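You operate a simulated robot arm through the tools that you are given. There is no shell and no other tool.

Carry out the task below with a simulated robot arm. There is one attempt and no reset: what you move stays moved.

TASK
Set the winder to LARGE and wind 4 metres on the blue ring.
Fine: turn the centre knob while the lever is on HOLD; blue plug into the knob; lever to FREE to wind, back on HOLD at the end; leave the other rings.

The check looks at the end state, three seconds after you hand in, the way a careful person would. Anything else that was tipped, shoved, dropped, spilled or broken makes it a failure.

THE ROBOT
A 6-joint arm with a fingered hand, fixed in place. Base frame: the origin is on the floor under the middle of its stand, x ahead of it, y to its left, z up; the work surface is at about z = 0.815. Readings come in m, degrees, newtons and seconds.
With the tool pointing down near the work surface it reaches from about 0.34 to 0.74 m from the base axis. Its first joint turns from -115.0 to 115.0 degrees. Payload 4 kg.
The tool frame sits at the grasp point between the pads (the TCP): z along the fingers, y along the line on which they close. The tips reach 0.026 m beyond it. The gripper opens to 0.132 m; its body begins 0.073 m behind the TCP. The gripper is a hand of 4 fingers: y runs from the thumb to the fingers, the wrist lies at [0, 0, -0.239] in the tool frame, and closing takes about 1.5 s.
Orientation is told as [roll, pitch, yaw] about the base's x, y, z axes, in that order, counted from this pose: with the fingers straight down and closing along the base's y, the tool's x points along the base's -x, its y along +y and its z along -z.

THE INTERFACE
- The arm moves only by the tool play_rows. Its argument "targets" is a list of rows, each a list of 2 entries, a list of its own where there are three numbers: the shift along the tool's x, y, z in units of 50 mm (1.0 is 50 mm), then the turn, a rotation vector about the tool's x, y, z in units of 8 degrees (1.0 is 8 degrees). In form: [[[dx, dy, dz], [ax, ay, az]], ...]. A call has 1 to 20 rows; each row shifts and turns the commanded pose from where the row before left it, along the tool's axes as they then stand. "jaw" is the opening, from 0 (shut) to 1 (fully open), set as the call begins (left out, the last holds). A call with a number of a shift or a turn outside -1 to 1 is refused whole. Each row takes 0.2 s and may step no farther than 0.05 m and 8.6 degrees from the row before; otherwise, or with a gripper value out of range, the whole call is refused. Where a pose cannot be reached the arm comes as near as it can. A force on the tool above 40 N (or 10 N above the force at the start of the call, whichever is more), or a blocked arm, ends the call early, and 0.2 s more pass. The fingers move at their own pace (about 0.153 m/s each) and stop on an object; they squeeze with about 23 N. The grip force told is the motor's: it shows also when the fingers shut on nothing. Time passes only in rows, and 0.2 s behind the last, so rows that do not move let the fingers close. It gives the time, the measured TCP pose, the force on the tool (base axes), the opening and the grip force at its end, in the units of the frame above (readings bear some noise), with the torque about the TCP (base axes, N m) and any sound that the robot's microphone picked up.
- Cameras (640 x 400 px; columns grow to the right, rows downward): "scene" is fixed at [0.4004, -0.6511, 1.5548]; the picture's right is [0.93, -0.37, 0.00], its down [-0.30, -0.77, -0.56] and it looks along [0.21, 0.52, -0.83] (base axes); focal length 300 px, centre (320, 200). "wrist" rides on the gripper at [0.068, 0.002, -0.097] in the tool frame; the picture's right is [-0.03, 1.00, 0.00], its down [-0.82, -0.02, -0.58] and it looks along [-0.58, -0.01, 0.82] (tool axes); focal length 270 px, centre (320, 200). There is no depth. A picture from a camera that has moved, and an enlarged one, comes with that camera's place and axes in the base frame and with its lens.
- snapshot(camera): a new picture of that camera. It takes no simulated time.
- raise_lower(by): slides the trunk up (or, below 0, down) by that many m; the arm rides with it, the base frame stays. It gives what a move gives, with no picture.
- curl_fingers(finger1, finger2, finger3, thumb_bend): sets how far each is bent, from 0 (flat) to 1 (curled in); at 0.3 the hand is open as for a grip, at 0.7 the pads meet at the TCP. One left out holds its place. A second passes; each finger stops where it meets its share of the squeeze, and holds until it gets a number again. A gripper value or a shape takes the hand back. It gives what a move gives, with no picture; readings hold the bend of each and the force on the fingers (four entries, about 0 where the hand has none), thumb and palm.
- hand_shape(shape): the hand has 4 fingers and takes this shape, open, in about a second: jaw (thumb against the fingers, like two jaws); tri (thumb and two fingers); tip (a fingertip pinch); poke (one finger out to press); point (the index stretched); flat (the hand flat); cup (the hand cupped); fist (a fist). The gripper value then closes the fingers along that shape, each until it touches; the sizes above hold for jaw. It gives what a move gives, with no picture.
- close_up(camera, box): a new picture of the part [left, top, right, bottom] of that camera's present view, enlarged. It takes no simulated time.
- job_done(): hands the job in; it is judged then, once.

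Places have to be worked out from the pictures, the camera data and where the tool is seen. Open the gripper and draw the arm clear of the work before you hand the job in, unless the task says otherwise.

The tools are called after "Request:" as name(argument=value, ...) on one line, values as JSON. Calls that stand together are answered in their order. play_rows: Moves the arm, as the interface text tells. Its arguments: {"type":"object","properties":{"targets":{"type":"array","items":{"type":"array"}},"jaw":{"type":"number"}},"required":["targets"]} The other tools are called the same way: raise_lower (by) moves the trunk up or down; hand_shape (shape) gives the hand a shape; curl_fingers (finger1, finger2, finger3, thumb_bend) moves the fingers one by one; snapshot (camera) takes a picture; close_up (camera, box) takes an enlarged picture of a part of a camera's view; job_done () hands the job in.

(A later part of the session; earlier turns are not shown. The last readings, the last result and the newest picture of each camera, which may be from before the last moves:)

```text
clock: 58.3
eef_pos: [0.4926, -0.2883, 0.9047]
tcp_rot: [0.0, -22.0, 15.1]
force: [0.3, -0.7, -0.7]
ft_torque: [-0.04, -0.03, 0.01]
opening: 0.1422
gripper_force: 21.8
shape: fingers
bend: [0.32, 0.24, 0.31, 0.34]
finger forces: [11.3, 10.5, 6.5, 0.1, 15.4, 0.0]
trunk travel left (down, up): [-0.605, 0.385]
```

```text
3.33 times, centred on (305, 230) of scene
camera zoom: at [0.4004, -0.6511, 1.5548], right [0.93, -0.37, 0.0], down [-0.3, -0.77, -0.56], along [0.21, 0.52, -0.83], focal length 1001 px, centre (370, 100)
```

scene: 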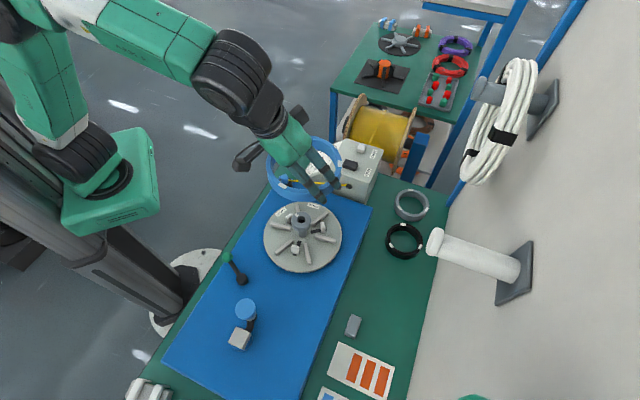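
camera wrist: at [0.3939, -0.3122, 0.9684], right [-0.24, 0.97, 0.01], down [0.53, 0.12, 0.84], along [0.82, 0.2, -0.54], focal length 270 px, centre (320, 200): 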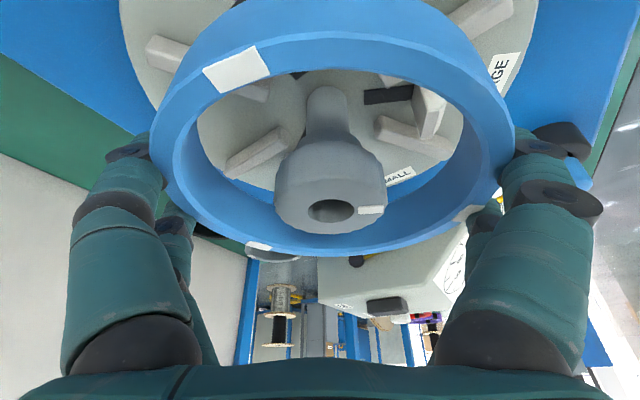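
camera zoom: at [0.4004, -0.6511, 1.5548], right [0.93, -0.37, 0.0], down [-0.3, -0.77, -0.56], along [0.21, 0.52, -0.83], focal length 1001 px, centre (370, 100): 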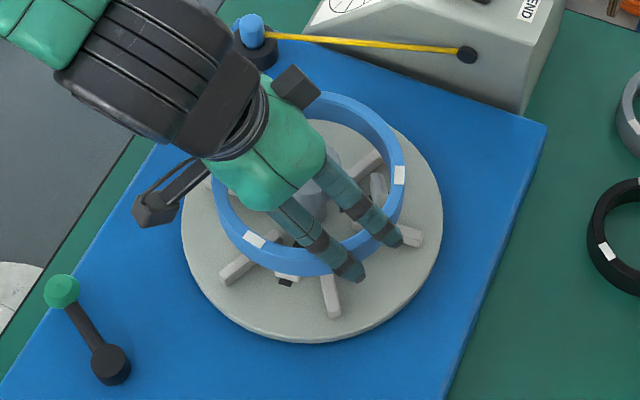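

By the scene camera the ring marks land where a perfectly centred ring would put them, to within about 1 mm. I lower slowly over the pegs.

Request:
play_rows(targets=[[[0.06, 0, 0.148], [0, 0, 0]], [[0.06, 0, 0.148], [0, 0, 0]], [[0, 0, 0], [0, 0, 0]]])

Request:
snapshot(camera="wrist")

Request:
close_up(camera="scene", box=[250, 170, 360, 290])

```text
clock: 59.1
eef_pos: [0.4906, -0.2885, 0.8893]
tcp_rot: [0.0, -22.0, 15.0]
force: [-0.7, -0.6, -1.2]
ft_torque: [0.01, 0.01, -0.03]
opening: 0.1418
gripper_force: 21.9
shape: fingers
bend: [0.32, 0.24, 0.31, 0.34]
finger forces: [11.3, 10.5, 6.5, 0.0, 15.4, 0.0]
trunk travel left (down, up): [-0.605, 0.385]
```

```text
taken
camera wrist: at [0.3931, -0.3119, 0.9533], right [-0.24, 0.97, 0.01], down [0.53, 0.12, 0.84], along [0.82, 0.2, -0.54], focal length 270 px, centre (320, 200)
```

wrist: 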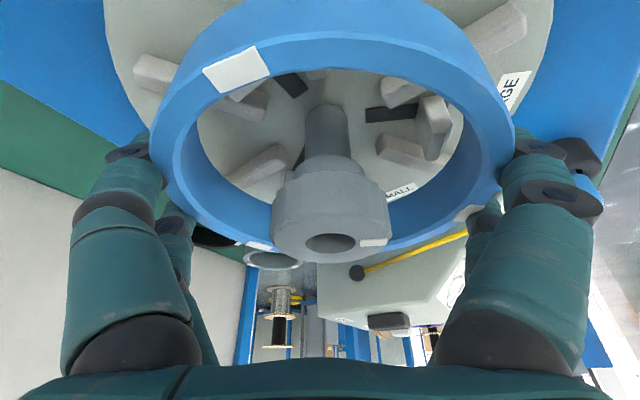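

```text
3.33 times, centred on (305, 230) of scene
camera zoom: at [0.4004, -0.6511, 1.5548], right [0.93, -0.37, 0.0], down [-0.3, -0.77, -0.56], along [0.21, 0.52, -0.83], focal length 1001 px, centre (370, 100)
```

zoom: 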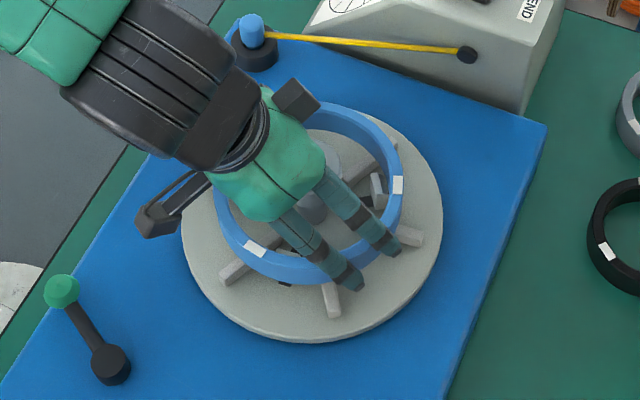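

Still aligned within about 1 mm. I continue down in small steps, watching the force for the ring seating on the ribs.

Request:
play_rows(targets=[[[0.0375, 0, 0.0927], [0, 0, 0]], [[0.0375, 0, 0.0927], [0, 0, 0]], [[0, 0, 0], [0, 0, 0]]])

Request:
close_up(camera="wrist", box=[130, 20, 540, 270])

Request:
close_up(camera="scene", box=[250, 170, 360, 290])

```text
clock: 59.9
eef_pos: [0.4912, -0.2886, 0.8793]
tcp_rot: [0.0, -22.0, 15.1]
force: [-0.4, -0.2, 0.0]
ft_torque: [0.0, -0.01, 0.01]
opening: 0.1419
gripper_force: 21.2
shape: fingers
bend: [0.32, 0.24, 0.31, 0.34]
finger forces: [11.3, 10.5, 6.5, 0.0, 15.4, 0.0]
trunk travel left (down, up): [-0.605, 0.385]
```

```text
1.56 times, centred on (335, 145) of wrist
camera zoom: at [0.3936, -0.3123, 0.9436], right [-0.24, 0.97, 0.01], down [0.53, 0.12, 0.84], along [0.82, 0.2, -0.54], focal length 422 px, centre (297, 286)
```

zoom: 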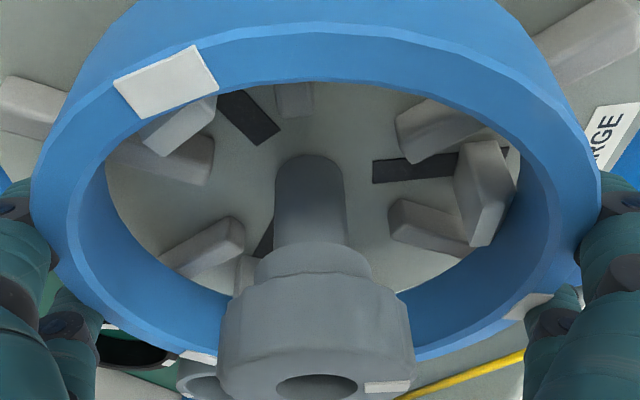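

```text
3.33 times, centred on (305, 230) of scene
camera zoom: at [0.4004, -0.6511, 1.5548], right [0.93, -0.37, 0.0], down [-0.3, -0.77, -0.56], along [0.21, 0.52, -0.83], focal length 1001 px, centre (370, 100)
```

zoom: 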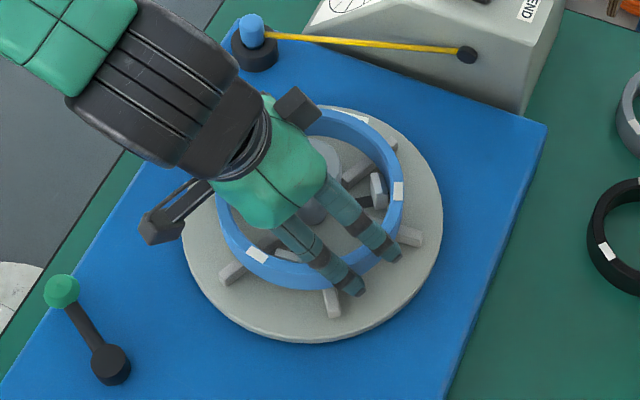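

The pegs are inside the ring and there is still no contact. I continue 3 mm per row until the ring seats.

Request:
play_rows(targets=[[[0.0225, 0, 0.0556], [0, 0, 0]], [[0.0225, 0, 0.0556], [0, 0, 0]], [[0, 0, 0], [0, 0, 0]]])

Request:
close_up(camera="scene", box=[250, 170, 360, 290])

Request:
close_up(camera="wrist", box=[130, 20, 540, 270])

```text
clock: 60.7
eef_pos: [0.4911, -0.2876, 0.8768]
tcp_rot: [-0.3, -22.2, 15.2]
force: [0.1, 1.7, 23.2]
ft_torque: [-1.13, -0.18, -0.01]
opening: 0.1423
gripper_force: 23.6
shape: fingers
bend: [0.32, 0.24, 0.32, 0.34]
finger forces: [11.2, 11.0, 7.1, 0.0, 16.9, 0.1]
trunk travel left (down, up): [-0.605, 0.385]
```

```text
3.33 times, centred on (305, 230) of scene
camera zoom: at [0.4004, -0.6511, 1.5548], right [0.93, -0.37, 0.0], down [-0.3, -0.77, -0.56], along [0.21, 0.52, -0.83], focal length 1001 px, centre (370, 100)
```

zoom: 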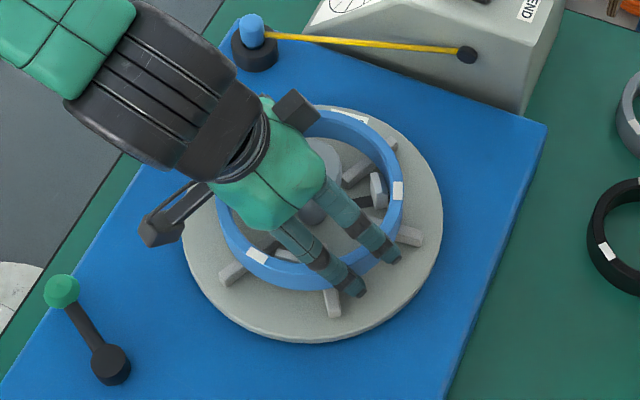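

```text
1.56 times, centred on (335, 145) of wrist
camera zoom: at [0.3929, -0.3118, 0.9401], right [-0.24, 0.97, 0.0], down [0.52, 0.12, 0.84], along [0.82, 0.2, -0.54], focal length 422 px, centre (297, 286)
```

zoom: 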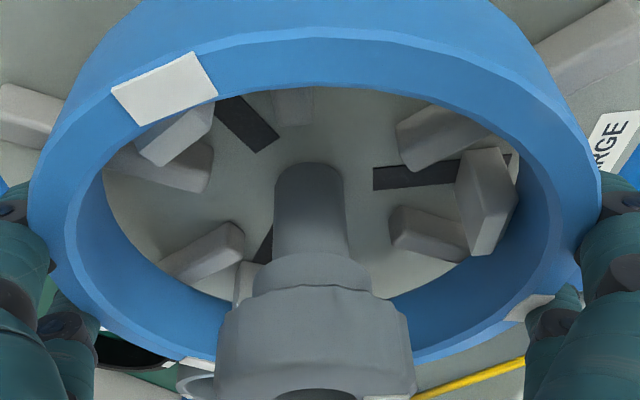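

The ring has touched down: +23 N at z 0.877, with the contact centred toward the −y ribs, and the pegs inside. I ease up 3 mm to relieve the push, then open the fingers.

Request:
play_rows(targets=[[[-0.0225, 0, -0.0556], [0, 0, 0]], [[0, 0, 0], [0, 0, 0]]])

Request:
curl_fingers(finger1=0.17, finger2=0.17, finger3=0.17, thumb_bend=0.17)

Request:
close_up(camera="wrist", box=[130, 20, 540, 270])

Request:
close_up(camera="scene", box=[250, 170, 360, 290])

```text
clock: 61.3
eef_pos: [0.4908, -0.2887, 0.8765]
tcp_rot: [-0.1, -22.0, 15.1]
force: [1.7, 0.1, 16.6]
ft_torque: [-1.04, -0.24, 0.02]
opening: 0.1419
gripper_force: 22.5
shape: fingers
bend: [0.32, 0.24, 0.32, 0.34]
finger forces: [10.5, 10.4, 7.3, 0.0, 16.8, 0.0]
trunk travel left (down, up): [-0.605, 0.385]
```

```text
clock: 62.3
eef_pos: [0.4902, -0.2895, 0.8763]
tcp_rot: [-0.1, -21.9, 15.1]
force: [-0.5, 0.2, -0.3]
ft_torque: [-0.06, -0.01, 0.03]
opening: 0.16
gripper_force: 0.5
shape: fingers
bend: [0.17, 0.17, 0.17, 0.17]
finger forces: [0.3, 0.1, 0.0, 0.1, 0.0, 0.0]
trunk travel left (down, up): [-0.605, 0.385]
```

```text
1.56 times, centred on (335, 145) of wrist
camera zoom: at [0.3934, -0.3124, 0.9402], right [-0.24, 0.97, 0.01], down [0.53, 0.12, 0.84], along [0.82, 0.2, -0.54], focal length 422 px, centre (297, 286)
```

zoom: 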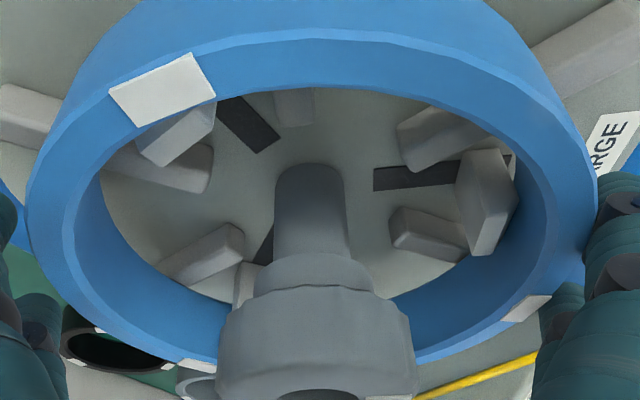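

```text
3.33 times, centred on (305, 230) of scene
camera zoom: at [0.4004, -0.6511, 1.5548], right [0.93, -0.37, 0.0], down [-0.3, -0.77, -0.56], along [0.21, 0.52, -0.83], focal length 1001 px, centre (370, 100)
```

zoom: 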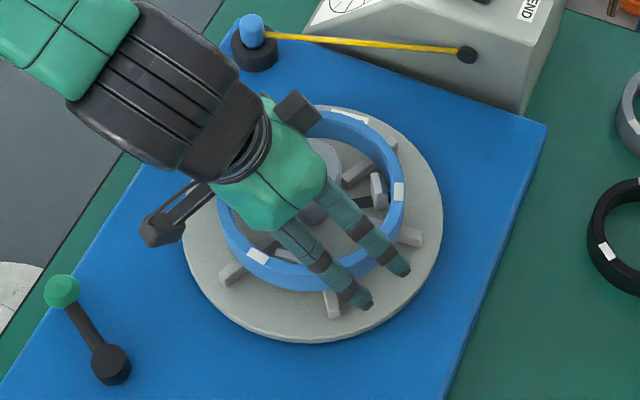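

Released, and the ring stays around the pegs. I lift straight up 0.16 m and look at how it sits.

Request:
play_rows(targets=[[[-0.15, 0, -0.371], [0, 0, 0]], [[-0.15, 0, -0.371], [0, 0, 0]], [[-0.3, 0, -0.742], [0, 0, 0]], [[-0.3, 0, -0.742], [0, 0, 0]], [[-0.3, 0, -0.742], [0, 0, 0]], [[0, 0, 0], [0, 0.9, 0]], [[0, 0, 0], [0, 0.95, 0]], [[0, 0, 0], [0, 0.9, 0]], [[0, 0, 0], [0, 0, 0]]])

Request:
snapshot(camera="wrist")

Request:
close_up(camera="scene", box=[250, 170, 360, 290])

```text
clock: 64.3
eef_pos: [0.4907, -0.2885, 1.0363]
tcp_rot: [-0.2, 0.0, 15.0]
force: [0.4, -0.2, 0.0]
ft_torque: [-0.01, 0.0, 0.01]
opening: 0.16
gripper_force: 0.0
shape: fingers
bend: [0.17, 0.17, 0.17, 0.17]
finger forces: [0.0, 0.0, 0.0, 0.1, 0.0, 0.0]
trunk travel left (down, up): [-0.605, 0.385]
```

```text
taken
camera wrist: at [0.4233, -0.304, 1.1332], right [-0.23, 0.97, 0.0], down [0.79, 0.19, 0.58], along [0.56, 0.13, -0.82], focal length 270 px, centre (320, 200)
```

wrist: 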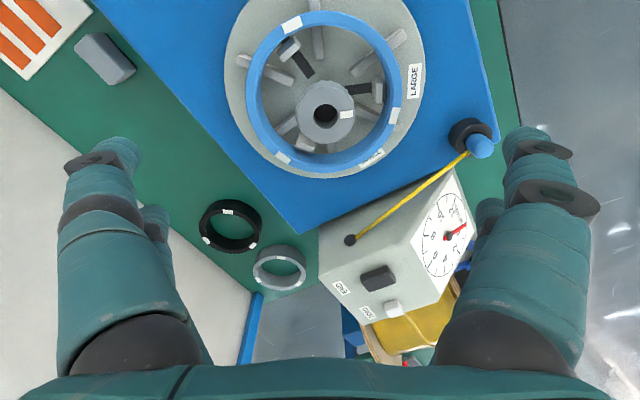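

```text
3.33 times, centred on (305, 230) of scene
camera zoom: at [0.4004, -0.6511, 1.5548], right [0.93, -0.37, 0.0], down [-0.3, -0.77, -0.56], along [0.21, 0.52, -0.83], focal length 1001 px, centre (370, 100)
```

zoom: 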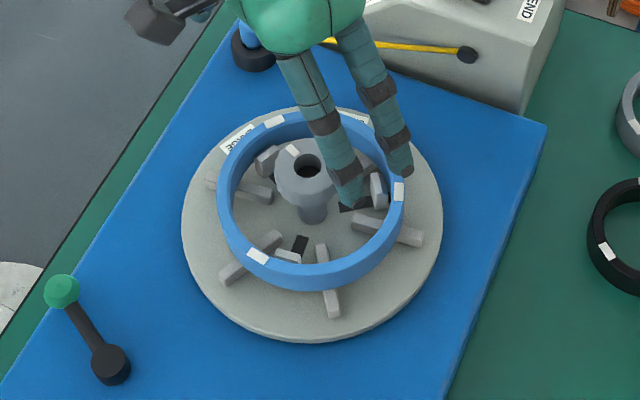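

Request:
close_up(camera="wrist", box=[220, 0, 430, 190])

Request:
close_up(camera="scene", box=[265, 200, 345, 275])

```text
2.11 times, centred on (325, 95) of wrist
camera zoom: at [0.4233, -0.304, 1.1332], right [-0.23, 0.97, 0.0], down [0.79, 0.19, 0.58], along [0.56, 0.13, -0.82], focal length 569 px, centre (310, 421)
```

zoom: 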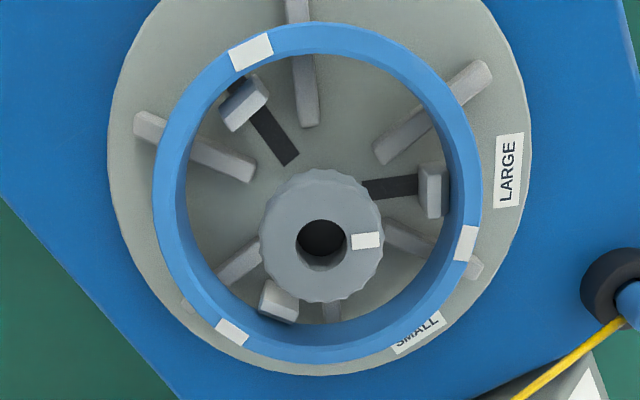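

```text
5.33 times, centred on (305, 238) of scene
camera zoom: at [0.4004, -0.6511, 1.5548], right [0.93, -0.37, 0.0], down [-0.3, -0.77, -0.56], along [0.21, 0.52, -0.83], focal length 1602 px, centre (400, 0)
```

zoom: 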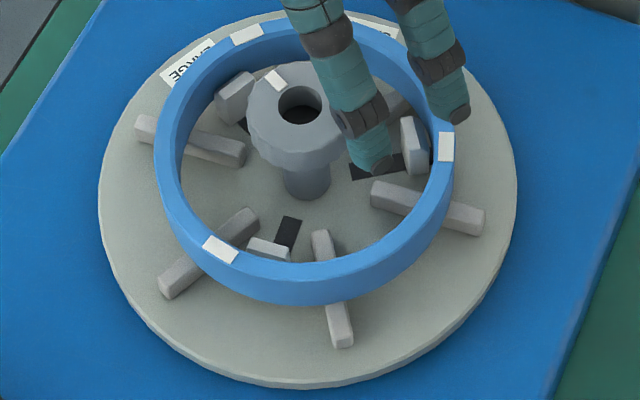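

The ring sits level on the ribs with all three pegs just inside it. Next is the blue plug; I zoom in on it from both cameras.

Request:
close_up(camera="wrist", box=[420, 90, 520, 190])

Request:
close_up(camera="scene", box=[265, 155, 365, 210])

```text
4.00 times, centred on (470, 140) of wrist
camera zoom: at [0.4233, -0.304, 1.1332], right [-0.23, 0.97, 0.0], down [0.79, 0.19, 0.58], along [0.56, 0.13, -0.82], focal length 1081 px, centre (-280, 440)
```

zoom: 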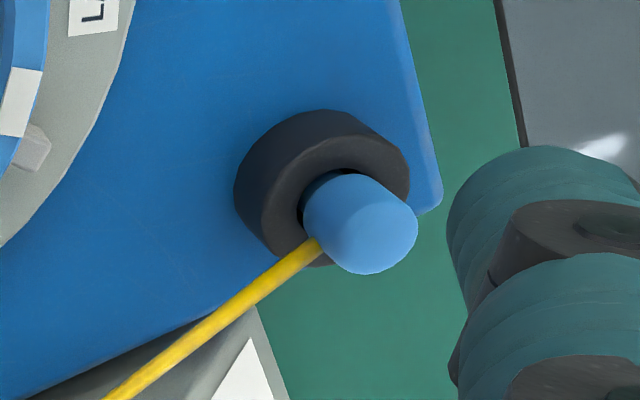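

```text
6.40 times, centred on (315, 182) of scene
camera zoom: at [0.4004, -0.6511, 1.5548], right [0.93, -0.37, 0.0], down [-0.3, -0.77, -0.56], along [0.21, 0.52, -0.83], focal length 1922 px, centre (352, 312)
```

zoom: 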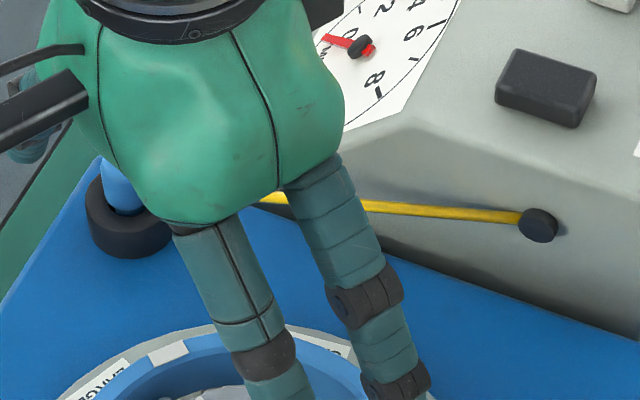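

I need to see which finger shape suits the roughly 23 mm plug, because the jaw's fingers are about 40 mm apart sideways. I try the "tip" shape here in free air.

Request:
hand_shape(shape="tip")

Request:
snapshot(camera="wrist")

Request:
play_rows(targets=[[[0, 0, 0], [0, 0, 0]], [[0, 0, 0], [0, 0, 0]], [[0, 0, 0], [0, 0, 0]], [[0, 0, 0], [0, 0, 0]], [[0, 0, 0], [0, 0, 0]], [[0, 0, 0], [0, 0, 0]]], jaw=0.2)

Request:
snapshot(camera="wrist")

```text
clock: 65.2
eef_pos: [0.4908, -0.2882, 1.0355]
tcp_rot: [0.0, 0.0, 15.1]
force: [0.0, -0.1, -0.2]
ft_torque: [-0.01, 0.03, -0.01]
opening: 0.1321
gripper_force: 0.0
shape: tip
bend: [0.3, 0.3, 0.3, 0.3]
finger forces: [0.1, 0.0, 0.0, 0.1, 0.0, 0.0]
trunk travel left (down, up): [-0.605, 0.385]
```

```text
taken
camera wrist: at [0.4229, -0.304, 1.1331], right [-0.24, 0.97, 0.0], down [0.79, 0.19, 0.58], along [0.56, 0.14, -0.82], focal length 270 px, centre (320, 200)
```

wrist: 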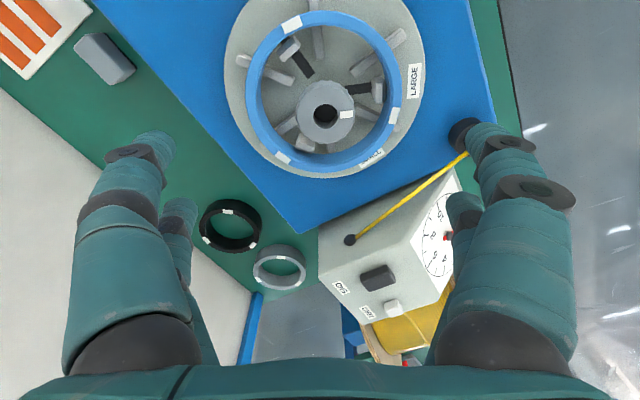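

```text
clock: 66.6
eef_pos: [0.4898, -0.2883, 1.0363]
tcp_rot: [0.0, 0.0, 15.2]
force: [0.8, 0.5, 0.0]
ft_torque: [-0.01, -0.02, 0.01]
opening: 0.0269
gripper_force: 0.1
shape: tip
bend: [0.73, 0.73, 0.73, 0.7]
finger forces: [0.0, 0.1, 0.0, 0.1, 0.0, 0.0]
trunk travel left (down, up): [-0.605, 0.385]
```

```text
taken
camera wrist: at [0.4229, -0.304, 1.1331], right [-0.24, 0.97, 0.0], down [0.79, 0.19, 0.58], along [0.56, 0.14, -0.82], focal length 270 px, centre (320, 200)
```

wrist: 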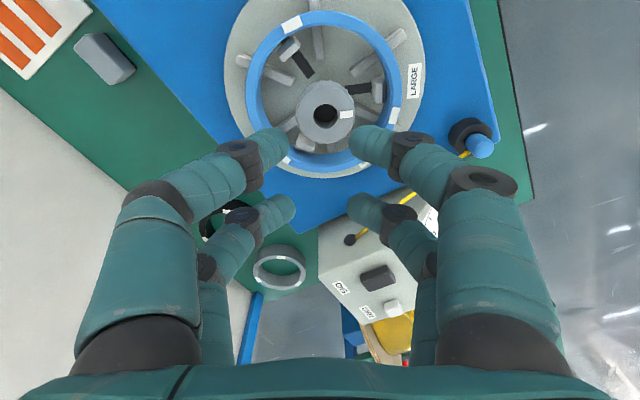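

All shapes keep two finger pairs, about 20 mm either side of the tool's centre line, so I should pinch the plug with a single opposed pair. I test which digits form a pair.

Request:
curl_fingers(finger1=0.65, finger2=0.15, finger3=0.15, thumb_bend=0.65)

Request:
snapshot(camera="wrist")

```text
clock: 67.6
eef_pos: [0.4912, -0.2888, 1.0374]
tcp_rot: [-0.1, 0.0, 15.1]
force: [-0.1, -0.7, 0.1]
ft_torque: [-0.02, -0.01, -0.01]
opening: 0.0167
gripper_force: 0.0
shape: fingers
bend: [0.65, 0.15, 0.15, 0.65]
finger forces: [0.1, 0.0, 0.1, 0.0, 0.1, 0.0]
trunk travel left (down, up): [-0.605, 0.385]
```

```text
taken
camera wrist: at [0.423, -0.304, 1.1331], right [-0.24, 0.97, 0.0], down [0.79, 0.19, 0.58], along [0.56, 0.14, -0.82], focal length 270 px, centre (320, 200)
```

wrist: 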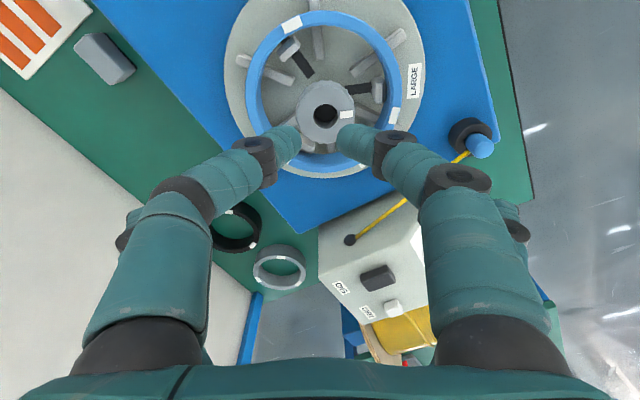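

Finger 1 and the thumb are the opposed pair on the camera side. I open the hand, move near the plug and turn to yaw −32°, so the wire will run out between the fingers, and look again.

Request:
curl_fingers(finger1=0.3, finger2=0.1, finger3=0.1, thumb_bend=0.3)

Request:
play_rows(targets=[[[0, 0, -0.8], [0, 0, 0]], [[-0.076, 0.762, 0], [0, 0, 0]], [[-0.076, 0.762, 0], [0, 0, 0]], [[-0.076, 0.762, 0], [0, 0, 0]], [[-0.076, 0.762, 0], [0, 0, 0]], [[-0.076, 0.762, 0], [0, 0, 0]], [[0, 0, 0], [0, 0, 0.979]], [[0, 0, 0], [0, 0, 0.979]], [[0, 0, 0], [0, 0, 0.979]], [[0, 0, 0], [0, 0, 0.979]], [[0, 0, 0], [0, 0, 0.979]], [[0, 0, 0], [0, 0, 0.979]], [[0, 0, 0], [0, 0, 0]]])

Request:
snapshot(camera="wrist")

Request:
snapshot(camera="scene")

```text
clock: 68.6
eef_pos: [0.4903, -0.2889, 1.0357]
tcp_rot: [0.1, 0.0, 15.1]
force: [-1.1, 0.0, -0.3]
ft_torque: [0.01, 0.0, 0.03]
opening: 0.1326
gripper_force: 0.1
shape: fingers
bend: [0.3, 0.1, 0.1, 0.3]
finger forces: [0.1, 0.0, 0.1, 0.1, 0.0, 0.0]
trunk travel left (down, up): [-0.605, 0.385]
```

```text
clock: 71.4
eef_pos: [0.4603, -0.0992, 1.0765]
tcp_rot: [0.1, 0.0, -32.1]
force: [-0.3, -0.4, 0.2]
ft_torque: [-0.01, -0.02, -0.03]
opening: 0.1324
gripper_force: 0.2
shape: fingers
bend: [0.3, 0.1, 0.1, 0.3]
finger forces: [0.1, 0.1, 0.0, 0.1, 0.0, 0.1]
trunk travel left (down, up): [-0.605, 0.385]
```

```text
taken
camera wrist: at [0.4026, -0.0604, 1.1733], right [0.55, 0.83, 0.0], down [0.68, -0.45, 0.58], along [0.48, -0.32, -0.82], focal length 270 px, centre (320, 200)
```

wrist: 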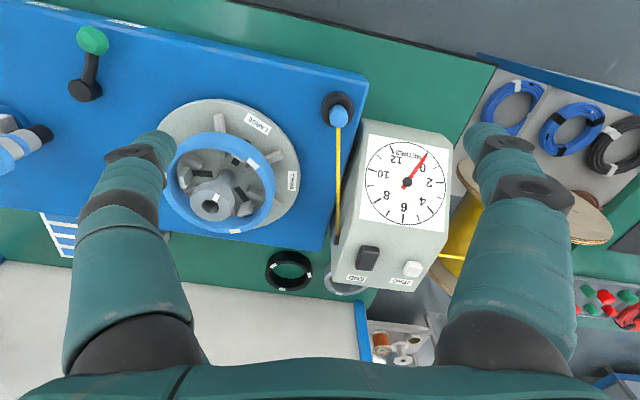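

```text
taken
```

scene: 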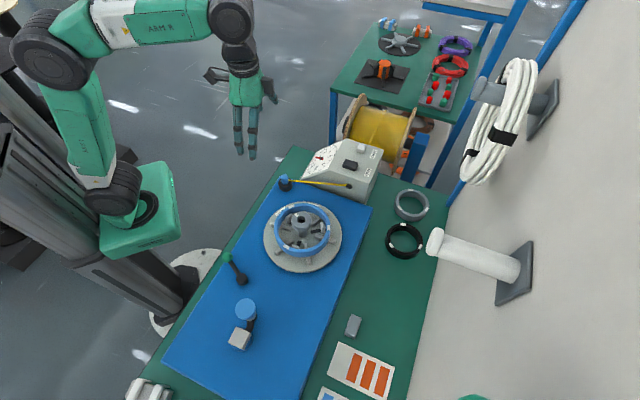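

Good view of the plug, the wire and the dial. I zoom in on both, from both cameras.

Request:
close_up(camera="wrist", box=[290, 70, 390, 170])

Request:
close_up(camera="wrist", box=[340, 120, 470, 300])

Request:
close_up(camera="scene", box=[265, 155, 325, 215])

```text
4.00 times, centred on (340, 120) of wrist
camera zoom: at [0.4026, -0.0604, 1.1733], right [0.55, 0.83, 0.0], down [0.68, -0.45, 0.58], along [0.48, -0.32, -0.82], focal length 1081 px, centre (240, 520)
```

zoom: 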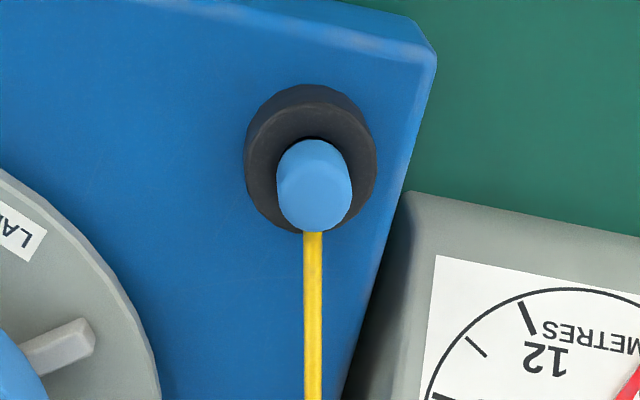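

```text
2.22 times, centred on (405, 210) of wrist
camera zoom: at [0.4026, -0.0604, 1.1733], right [0.55, 0.83, 0.0], down [0.68, -0.45, 0.58], along [0.48, -0.32, -0.82], focal length 601 px, centre (131, 178)
```

zoom: 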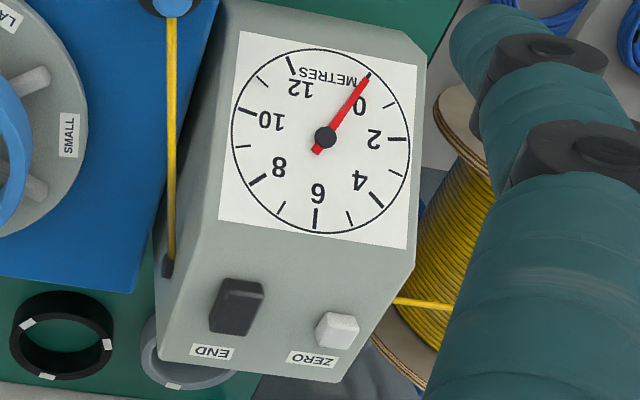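

```text
6.67 times, centred on (295, 185) of scene
camera zoom: at [0.4004, -0.6511, 1.5548], right [0.93, -0.37, 0.0], down [-0.3, -0.77, -0.56], along [0.21, 0.52, -0.83], focal length 2002 px, centre (487, 300)
```

zoom: 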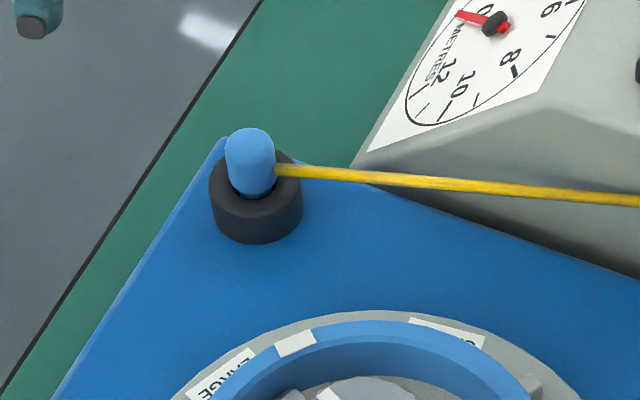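

The dial needle is exactly on 0. I work out the plug as a 22 mm cylinder at about (0.504, −0.0995), top z 0.866, sticking 33 mm out of its holder; the box slope beside it is low enough. I move so the finger 1/thumb pair is above the plug and go down to z≈0.937.

Request:
play_rows(targets=[[[-0.579, 0.228, 0], [0, 0, 0]], [[-0.579, 0.228, 0], [0, 0, 0]], [[0, 0, 0.7], [0, 0, 0]], [[0, 0, 0.7], [0, 0, 0]], [[0, 0, 0.7], [0, 0, 0]], [[0, 0, 0.7], [0, 0, 0]], [[0, 0, 0], [0, 0, 0]]])

Request:
snapshot(camera="wrist")

Request:
close_up(camera="scene", box=[245, 110, 365, 210])

```text
clock: 73.0
eef_pos: [0.5237, -0.1087, 0.9373]
tcp_rot: [0.0, 0.1, -31.9]
force: [0.3, 0.5, 0.0]
ft_torque: [-0.01, 0.0, 0.01]
opening: 0.1324
gripper_force: 0.2
shape: fingers
bend: [0.3, 0.1, 0.1, 0.3]
finger forces: [0.1, 0.0, 0.0, 0.1, 0.0, 0.0]
trunk travel left (down, up): [-0.605, 0.385]
```

```text
taken
camera wrist: at [0.465, -0.0713, 1.0339], right [0.55, 0.84, 0.0], down [0.68, -0.45, 0.58], along [0.48, -0.32, -0.82], focal length 270 px, centre (320, 200)
```

wrist: 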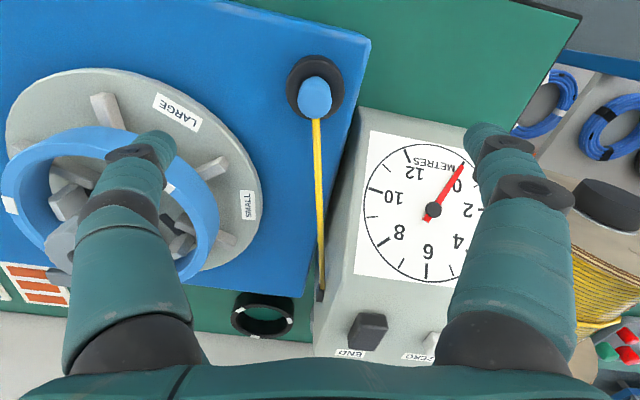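

```text
4.00 times, centred on (305, 160) of scene
camera zoom: at [0.4004, -0.6511, 1.5548], right [0.93, -0.37, 0.0], down [-0.3, -0.77, -0.56], along [0.21, 0.52, -0.83], focal length 1201 px, centre (380, 360)
```

zoom: 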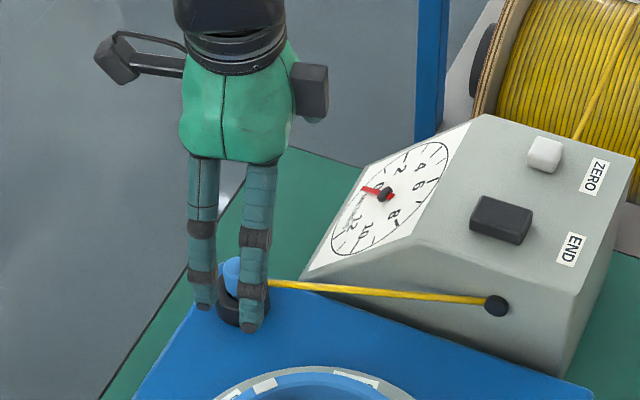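

The plug sits close to the pinch line. I zoom in to fine-tune.

Request:
close_up(camera="wrist", box=[270, 40, 370, 140])

```text
4.00 times, centred on (320, 90) of wrist
camera zoom: at [0.465, -0.0713, 1.0339], right [0.55, 0.84, 0.0], down [0.68, -0.45, 0.58], along [0.48, -0.32, -0.82], focal length 1081 px, centre (320, 640)
```

zoom: 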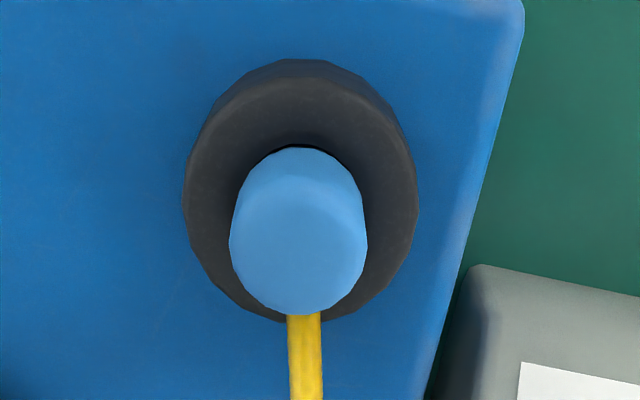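

The plug is 2.7 mm off along the closing direction and at the right x. I correct, lower to z 0.868 and pinch with finger 1 and thumb only.

Request:
play_rows(targets=[[[0, -0.054, 0.35], [0, 0, 0]], [[0, 0, 0.35], [0, 0, 0]], [[0, 0, 0.35], [0, 0, 0]], [[0, 0, 0.33], [0, 0, 0]], [[0, 0, 0], [0, 0, 0]]])

Request:
curl_fingers(finger1=0.5, finger2=0.1, finger3=0.1, thumb_bend=0.5)

Request:
close_up(camera="wrist", box=[200, 40, 440, 240])

Request:
close_up(camera="scene", box=[245, 140, 345, 210])

```text
clock: 74.2
eef_pos: [0.5202, -0.1127, 0.8669]
tcp_rot: [0.0, 0.1, -31.9]
force: [0.4, 0.2, 0.1]
ft_torque: [0.02, -0.02, -0.02]
opening: 0.1325
gripper_force: 0.4
shape: fingers
bend: [0.3, 0.1, 0.1, 0.3]
finger forces: [0.0, 0.1, 0.3, 0.0, 0.1, 0.0]
trunk travel left (down, up): [-0.605, 0.385]
```

```text
clock: 75.2
eef_pos: [0.52, -0.1137, 0.8679]
tcp_rot: [0.0, 0.1, -31.9]
force: [0.3, -0.2, -0.9]
ft_torque: [-0.03, 0.01, -0.02]
opening: 0.0668
gripper_force: 0.2
shape: fingers
bend: [0.5, 0.1, 0.1, 0.5]
finger forces: [0.0, 0.0, 0.3, 0.1, 0.0, 0.0]
trunk travel left (down, up): [-0.605, 0.385]
```

```text
2.00 times, centred on (320, 140) of wrist
camera zoom: at [0.4619, -0.0745, 0.9647], right [0.55, 0.84, 0.0], down [0.68, -0.45, 0.58], along [0.48, -0.32, -0.82], focal length 541 px, centre (320, 320)
```

zoom: 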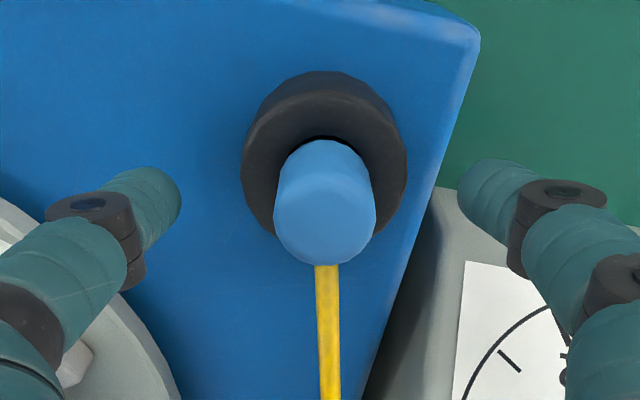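

```text
5.71 times, centred on (295, 175) of scene
camera zoom: at [0.4004, -0.6511, 1.5548], right [0.93, -0.37, 0.0], down [-0.3, -0.77, -0.56], along [0.21, 0.52, -0.83], focal length 1716 px, centre (463, 343)
```

zoom: 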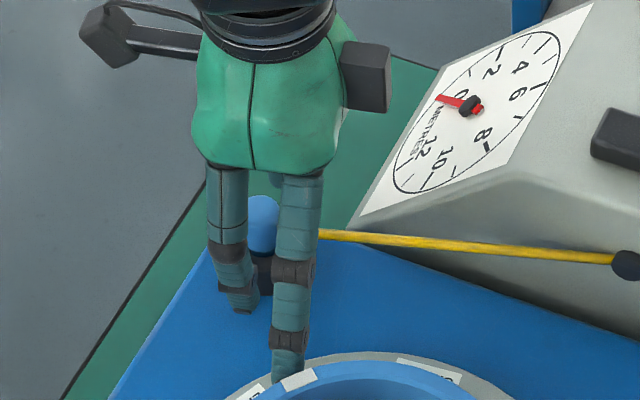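

Finger 3 reads a faint 0.3 N; its splayed tip is right beside the blue ring. I curl fingers 2 and 3 in to 0.3 to pull them away, then close the pinch.

Request:
curl_fingers(finger1=0.55, finger2=0.3, finger3=0.3, thumb_bend=0.55)

Request:
curl_fingers(finger1=0.85, finger2=0.3, finger3=0.3, thumb_bend=0.85)

Request:
close_up(camera="wrist", box=[200, 40, 440, 240])

Request:
close_up(camera="scene", box=[245, 140, 345, 240])

```text
clock: 76.2
eef_pos: [0.5196, -0.1132, 0.8684]
tcp_rot: [-0.1, 0.0, -31.8]
force: [-0.5, 0.5, -0.3]
ft_torque: [0.01, 0.0, 0.01]
opening: 0.0496
gripper_force: 0.0
shape: fingers
bend: [0.55, 0.3, 0.3, 0.55]
finger forces: [0.0, 0.1, 0.1, 0.0, 0.0, 0.1]
trunk travel left (down, up): [-0.605, 0.385]
```

```text
clock: 77.2
eef_pos: [0.5186, -0.1138, 0.8685]
tcp_rot: [0.0, 0.0, -31.9]
force: [-4.7, -9.6, 2.6]
ft_torque: [-0.21, 0.2, 0.17]
opening: 0.017
gripper_force: 17.2
shape: fingers
bend: [0.59, 0.3, 0.3, 0.79]
finger forces: [11.6, 0.0, 0.1, 0.0, 21.3, 0.0]
trunk travel left (down, up): [-0.605, 0.385]
```

```text
2.00 times, centred on (320, 140) of wrist
camera zoom: at [0.4613, -0.0755, 0.965], right [0.55, 0.84, 0.0], down [0.68, -0.45, 0.58], along [0.48, -0.32, -0.82], focal length 541 px, centre (320, 320)
```

zoom: 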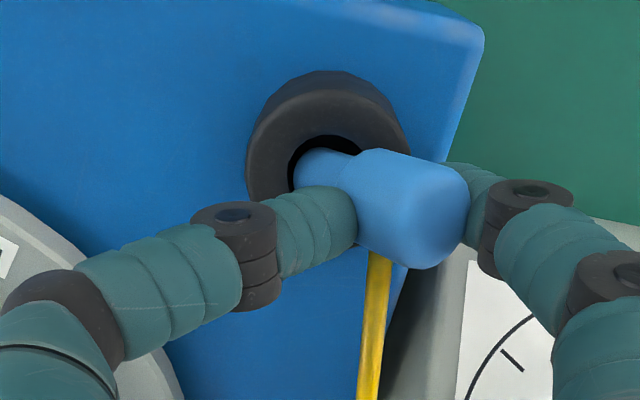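

```text
4.00 times, centred on (295, 190) of scene
camera zoom: at [0.4004, -0.6511, 1.5548], right [0.93, -0.37, 0.0], down [-0.3, -0.77, -0.56], along [0.21, 0.52, -0.83], focal length 1201 px, centre (420, 240)
```

zoom: 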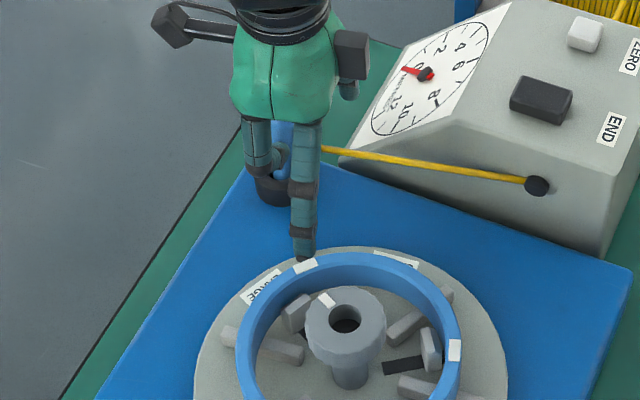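

The thumb squeezes twice as hard as finger 1 and tipped the plug over in its holder. I back the thumb off, bring the plug upright with finger 1, and then set the thumb as a fixed stop.

Request:
curl_fingers(finger1=0.58, thumb_bend=0.5)

Request:
close_up(camera="wrist", box=[200, 40, 440, 240])

Request:
curl_fingers(finger1=0.64, thumb_bend=0.58)

Request:
close_up(camera="wrist", box=[200, 40, 440, 240])

```text
clock: 78.2
eef_pos: [0.5199, -0.1135, 0.867]
tcp_rot: [0.0, 0.0, -31.9]
force: [-0.5, 0.8, 0.3]
ft_torque: [0.03, 0.01, -0.01]
opening: 0.0543
gripper_force: 0.0
shape: fingers
bend: [0.57, 0.3, 0.3, 0.5]
finger forces: [0.1, 0.0, 0.0, 0.0, 0.0, 0.1]
trunk travel left (down, up): [-0.605, 0.385]
```

```text
2.00 times, centred on (320, 140) of wrist
camera zoom: at [0.4619, -0.0745, 0.9647], right [0.55, 0.84, 0.0], down [0.68, -0.45, 0.58], along [0.48, -0.32, -0.82], focal length 541 px, centre (320, 320)
```

zoom: 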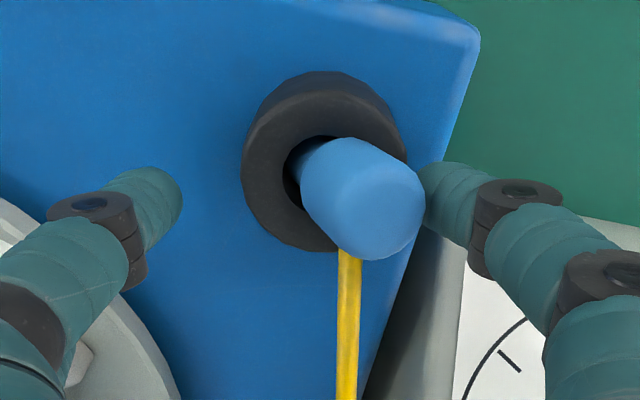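

```text
clock: 79.2
eef_pos: [0.5207, -0.1136, 0.8684]
tcp_rot: [0.0, 0.0, -31.9]
force: [0.0, -0.1, -0.3]
ft_torque: [-0.02, 0.02, 0.0]
opening: 0.0316
gripper_force: 0.2
shape: fingers
bend: [0.64, 0.3, 0.3, 0.57]
finger forces: [0.0, 0.0, 0.0, 0.0, 0.0, 0.1]
trunk travel left (down, up): [-0.605, 0.385]
```

```text
2.00 times, centred on (320, 140) of wrist
camera zoom: at [0.4619, -0.0745, 0.9647], right [0.55, 0.84, 0.0], down [0.68, -0.45, 0.58], along [0.48, -0.32, -0.82], focal length 541 px, centre (320, 320)
```

zoom: 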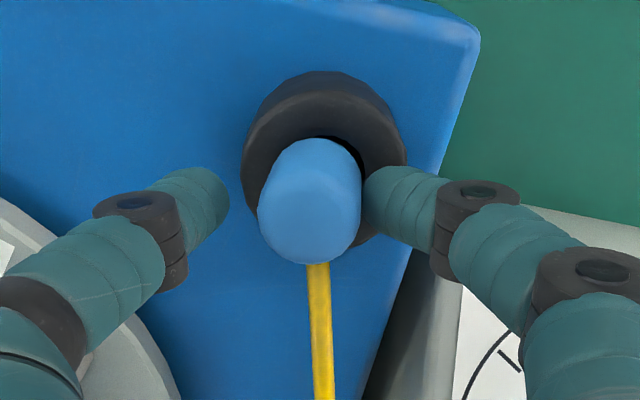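

Upright again. Now I set the thumb as a stop at 0.65 and let finger 1 do the squeezing.

Request:
curl_fingers(finger1=0.62, thumb_bend=0.64)

Request:
curl_fingers(finger1=0.85)

Request:
close_up(camera="wrist", box=[200, 40, 440, 240])

```text
clock: 80.2
eef_pos: [0.52, -0.1124, 0.8694]
tcp_rot: [0.0, -0.1, -31.9]
force: [0.1, 0.1, 0.5]
ft_torque: [-0.03, 0.02, 0.04]
opening: 0.0226
gripper_force: 0.1
shape: fingers
bend: [0.62, 0.3, 0.3, 0.64]
finger forces: [0.0, 0.0, 0.0, 0.0, 0.0, 0.0]
trunk travel left (down, up): [-0.605, 0.385]
```

```text
clock: 81.2
eef_pos: [0.5204, -0.1111, 0.8682]
tcp_rot: [0.1, 0.0, -31.9]
force: [2.6, 3.1, 0.5]
ft_torque: [0.07, -0.02, -0.09]
opening: 0.0184
gripper_force: 6.6
shape: fingers
bend: [0.72, 0.3, 0.3, 0.62]
finger forces: [8.1, 0.0, 0.0, 0.1, 5.1, 0.0]
trunk travel left (down, up): [-0.605, 0.385]
```

```text
2.00 times, centred on (320, 140) of wrist
camera zoom: at [0.4621, -0.0743, 0.9647], right [0.55, 0.84, 0.0], down [0.68, -0.45, 0.58], along [0.48, -0.32, -0.82], focal length 541 px, centre (320, 320)
```

zoom: 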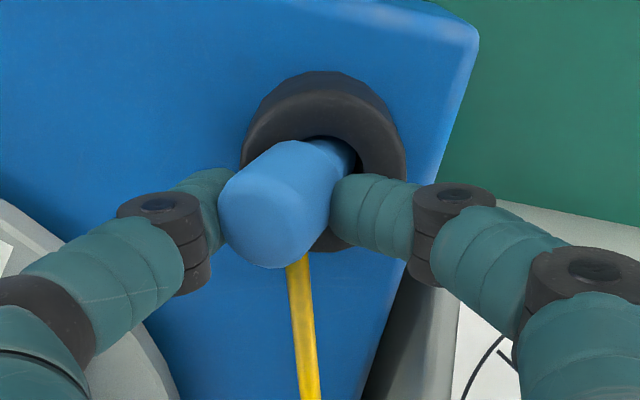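

With the asymmetric thumb the plug keeps tilting. Fingers 2 and 3 are opposed and equally strong, so I open everything, shift the hand 42 mm along tool +x so that pair is at the plug, and squeeze evenly.

Request:
curl_fingers(finger1=0.3, finger2=0.3, finger3=0.3, thumb_bend=0.3)

Request:
play_rows(targets=[[[0.44, 0, 0], [0, 0, 0]], [[0.44, 0, 0], [0, 0, 0]], [[0, 0, 0], [0, 0, 0]]])

Request:
snapshot(camera="wrist")

Request:
close_up(camera="wrist", box=[220, 130, 420, 290])

Request:
close_up(camera="scene", box=[245, 140, 345, 240])

```text
clock: 82.2
eef_pos: [0.5214, -0.1135, 0.8679]
tcp_rot: [0.0, 0.1, -31.9]
force: [-0.9, -0.2, 0.0]
ft_torque: [-0.01, 0.0, -0.02]
opening: 0.1324
gripper_force: 0.0
shape: fingers
bend: [0.3, 0.3, 0.3, 0.3]
finger forces: [0.1, 0.0, 0.1, 0.0, 0.0, 0.0]
trunk travel left (down, up): [-0.605, 0.385]
```

```text
clock: 83.0
eef_pos: [0.4839, -0.0897, 0.8678]
tcp_rot: [0.0, 0.1, -32.0]
force: [-0.2, 0.6, 0.7]
ft_torque: [-0.01, 0.02, -0.02]
opening: 0.1326
gripper_force: 0.1
shape: fingers
bend: [0.3, 0.3, 0.3, 0.3]
finger forces: [0.0, 0.0, 0.0, 0.0, 0.1, 0.1]
trunk travel left (down, up): [-0.605, 0.385]
```

```text
taken
camera wrist: at [0.4256, -0.0513, 0.9637], right [0.55, 0.83, 0.0], down [0.68, -0.45, 0.58], along [0.48, -0.32, -0.82], focal length 270 px, centre (320, 200)
```

wrist: 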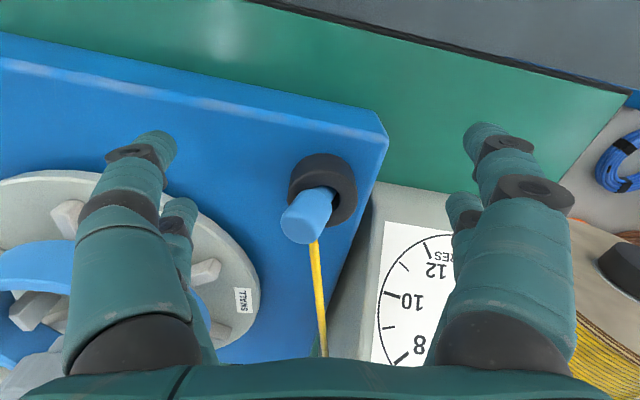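

```text
2.50 times, centred on (320, 210) of wrist
camera zoom: at [0.4256, -0.0513, 0.9637], right [0.55, 0.83, 0.0], down [0.68, -0.45, 0.58], along [0.48, -0.32, -0.82], focal length 676 px, centre (320, 175)
```

zoom: 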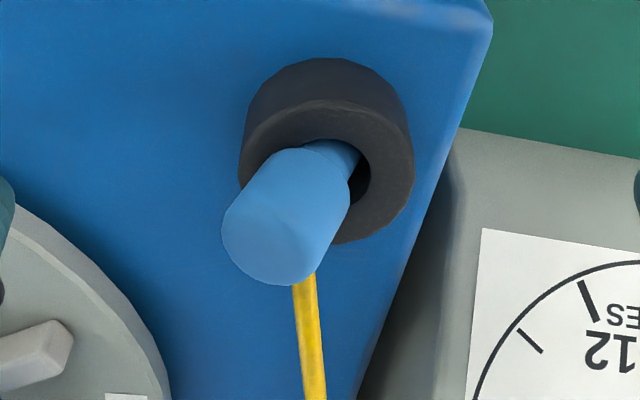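

```text
4.00 times, centred on (295, 190) of scene
camera zoom: at [0.4004, -0.6511, 1.5548], right [0.93, -0.37, 0.0], down [-0.3, -0.77, -0.56], along [0.21, 0.52, -0.83], focal length 1201 px, centre (420, 240)
```

zoom: 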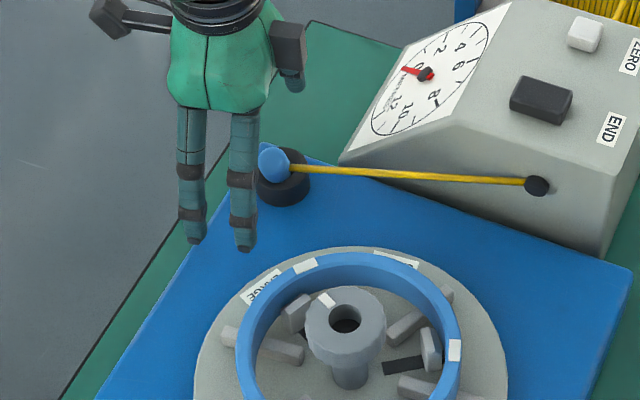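

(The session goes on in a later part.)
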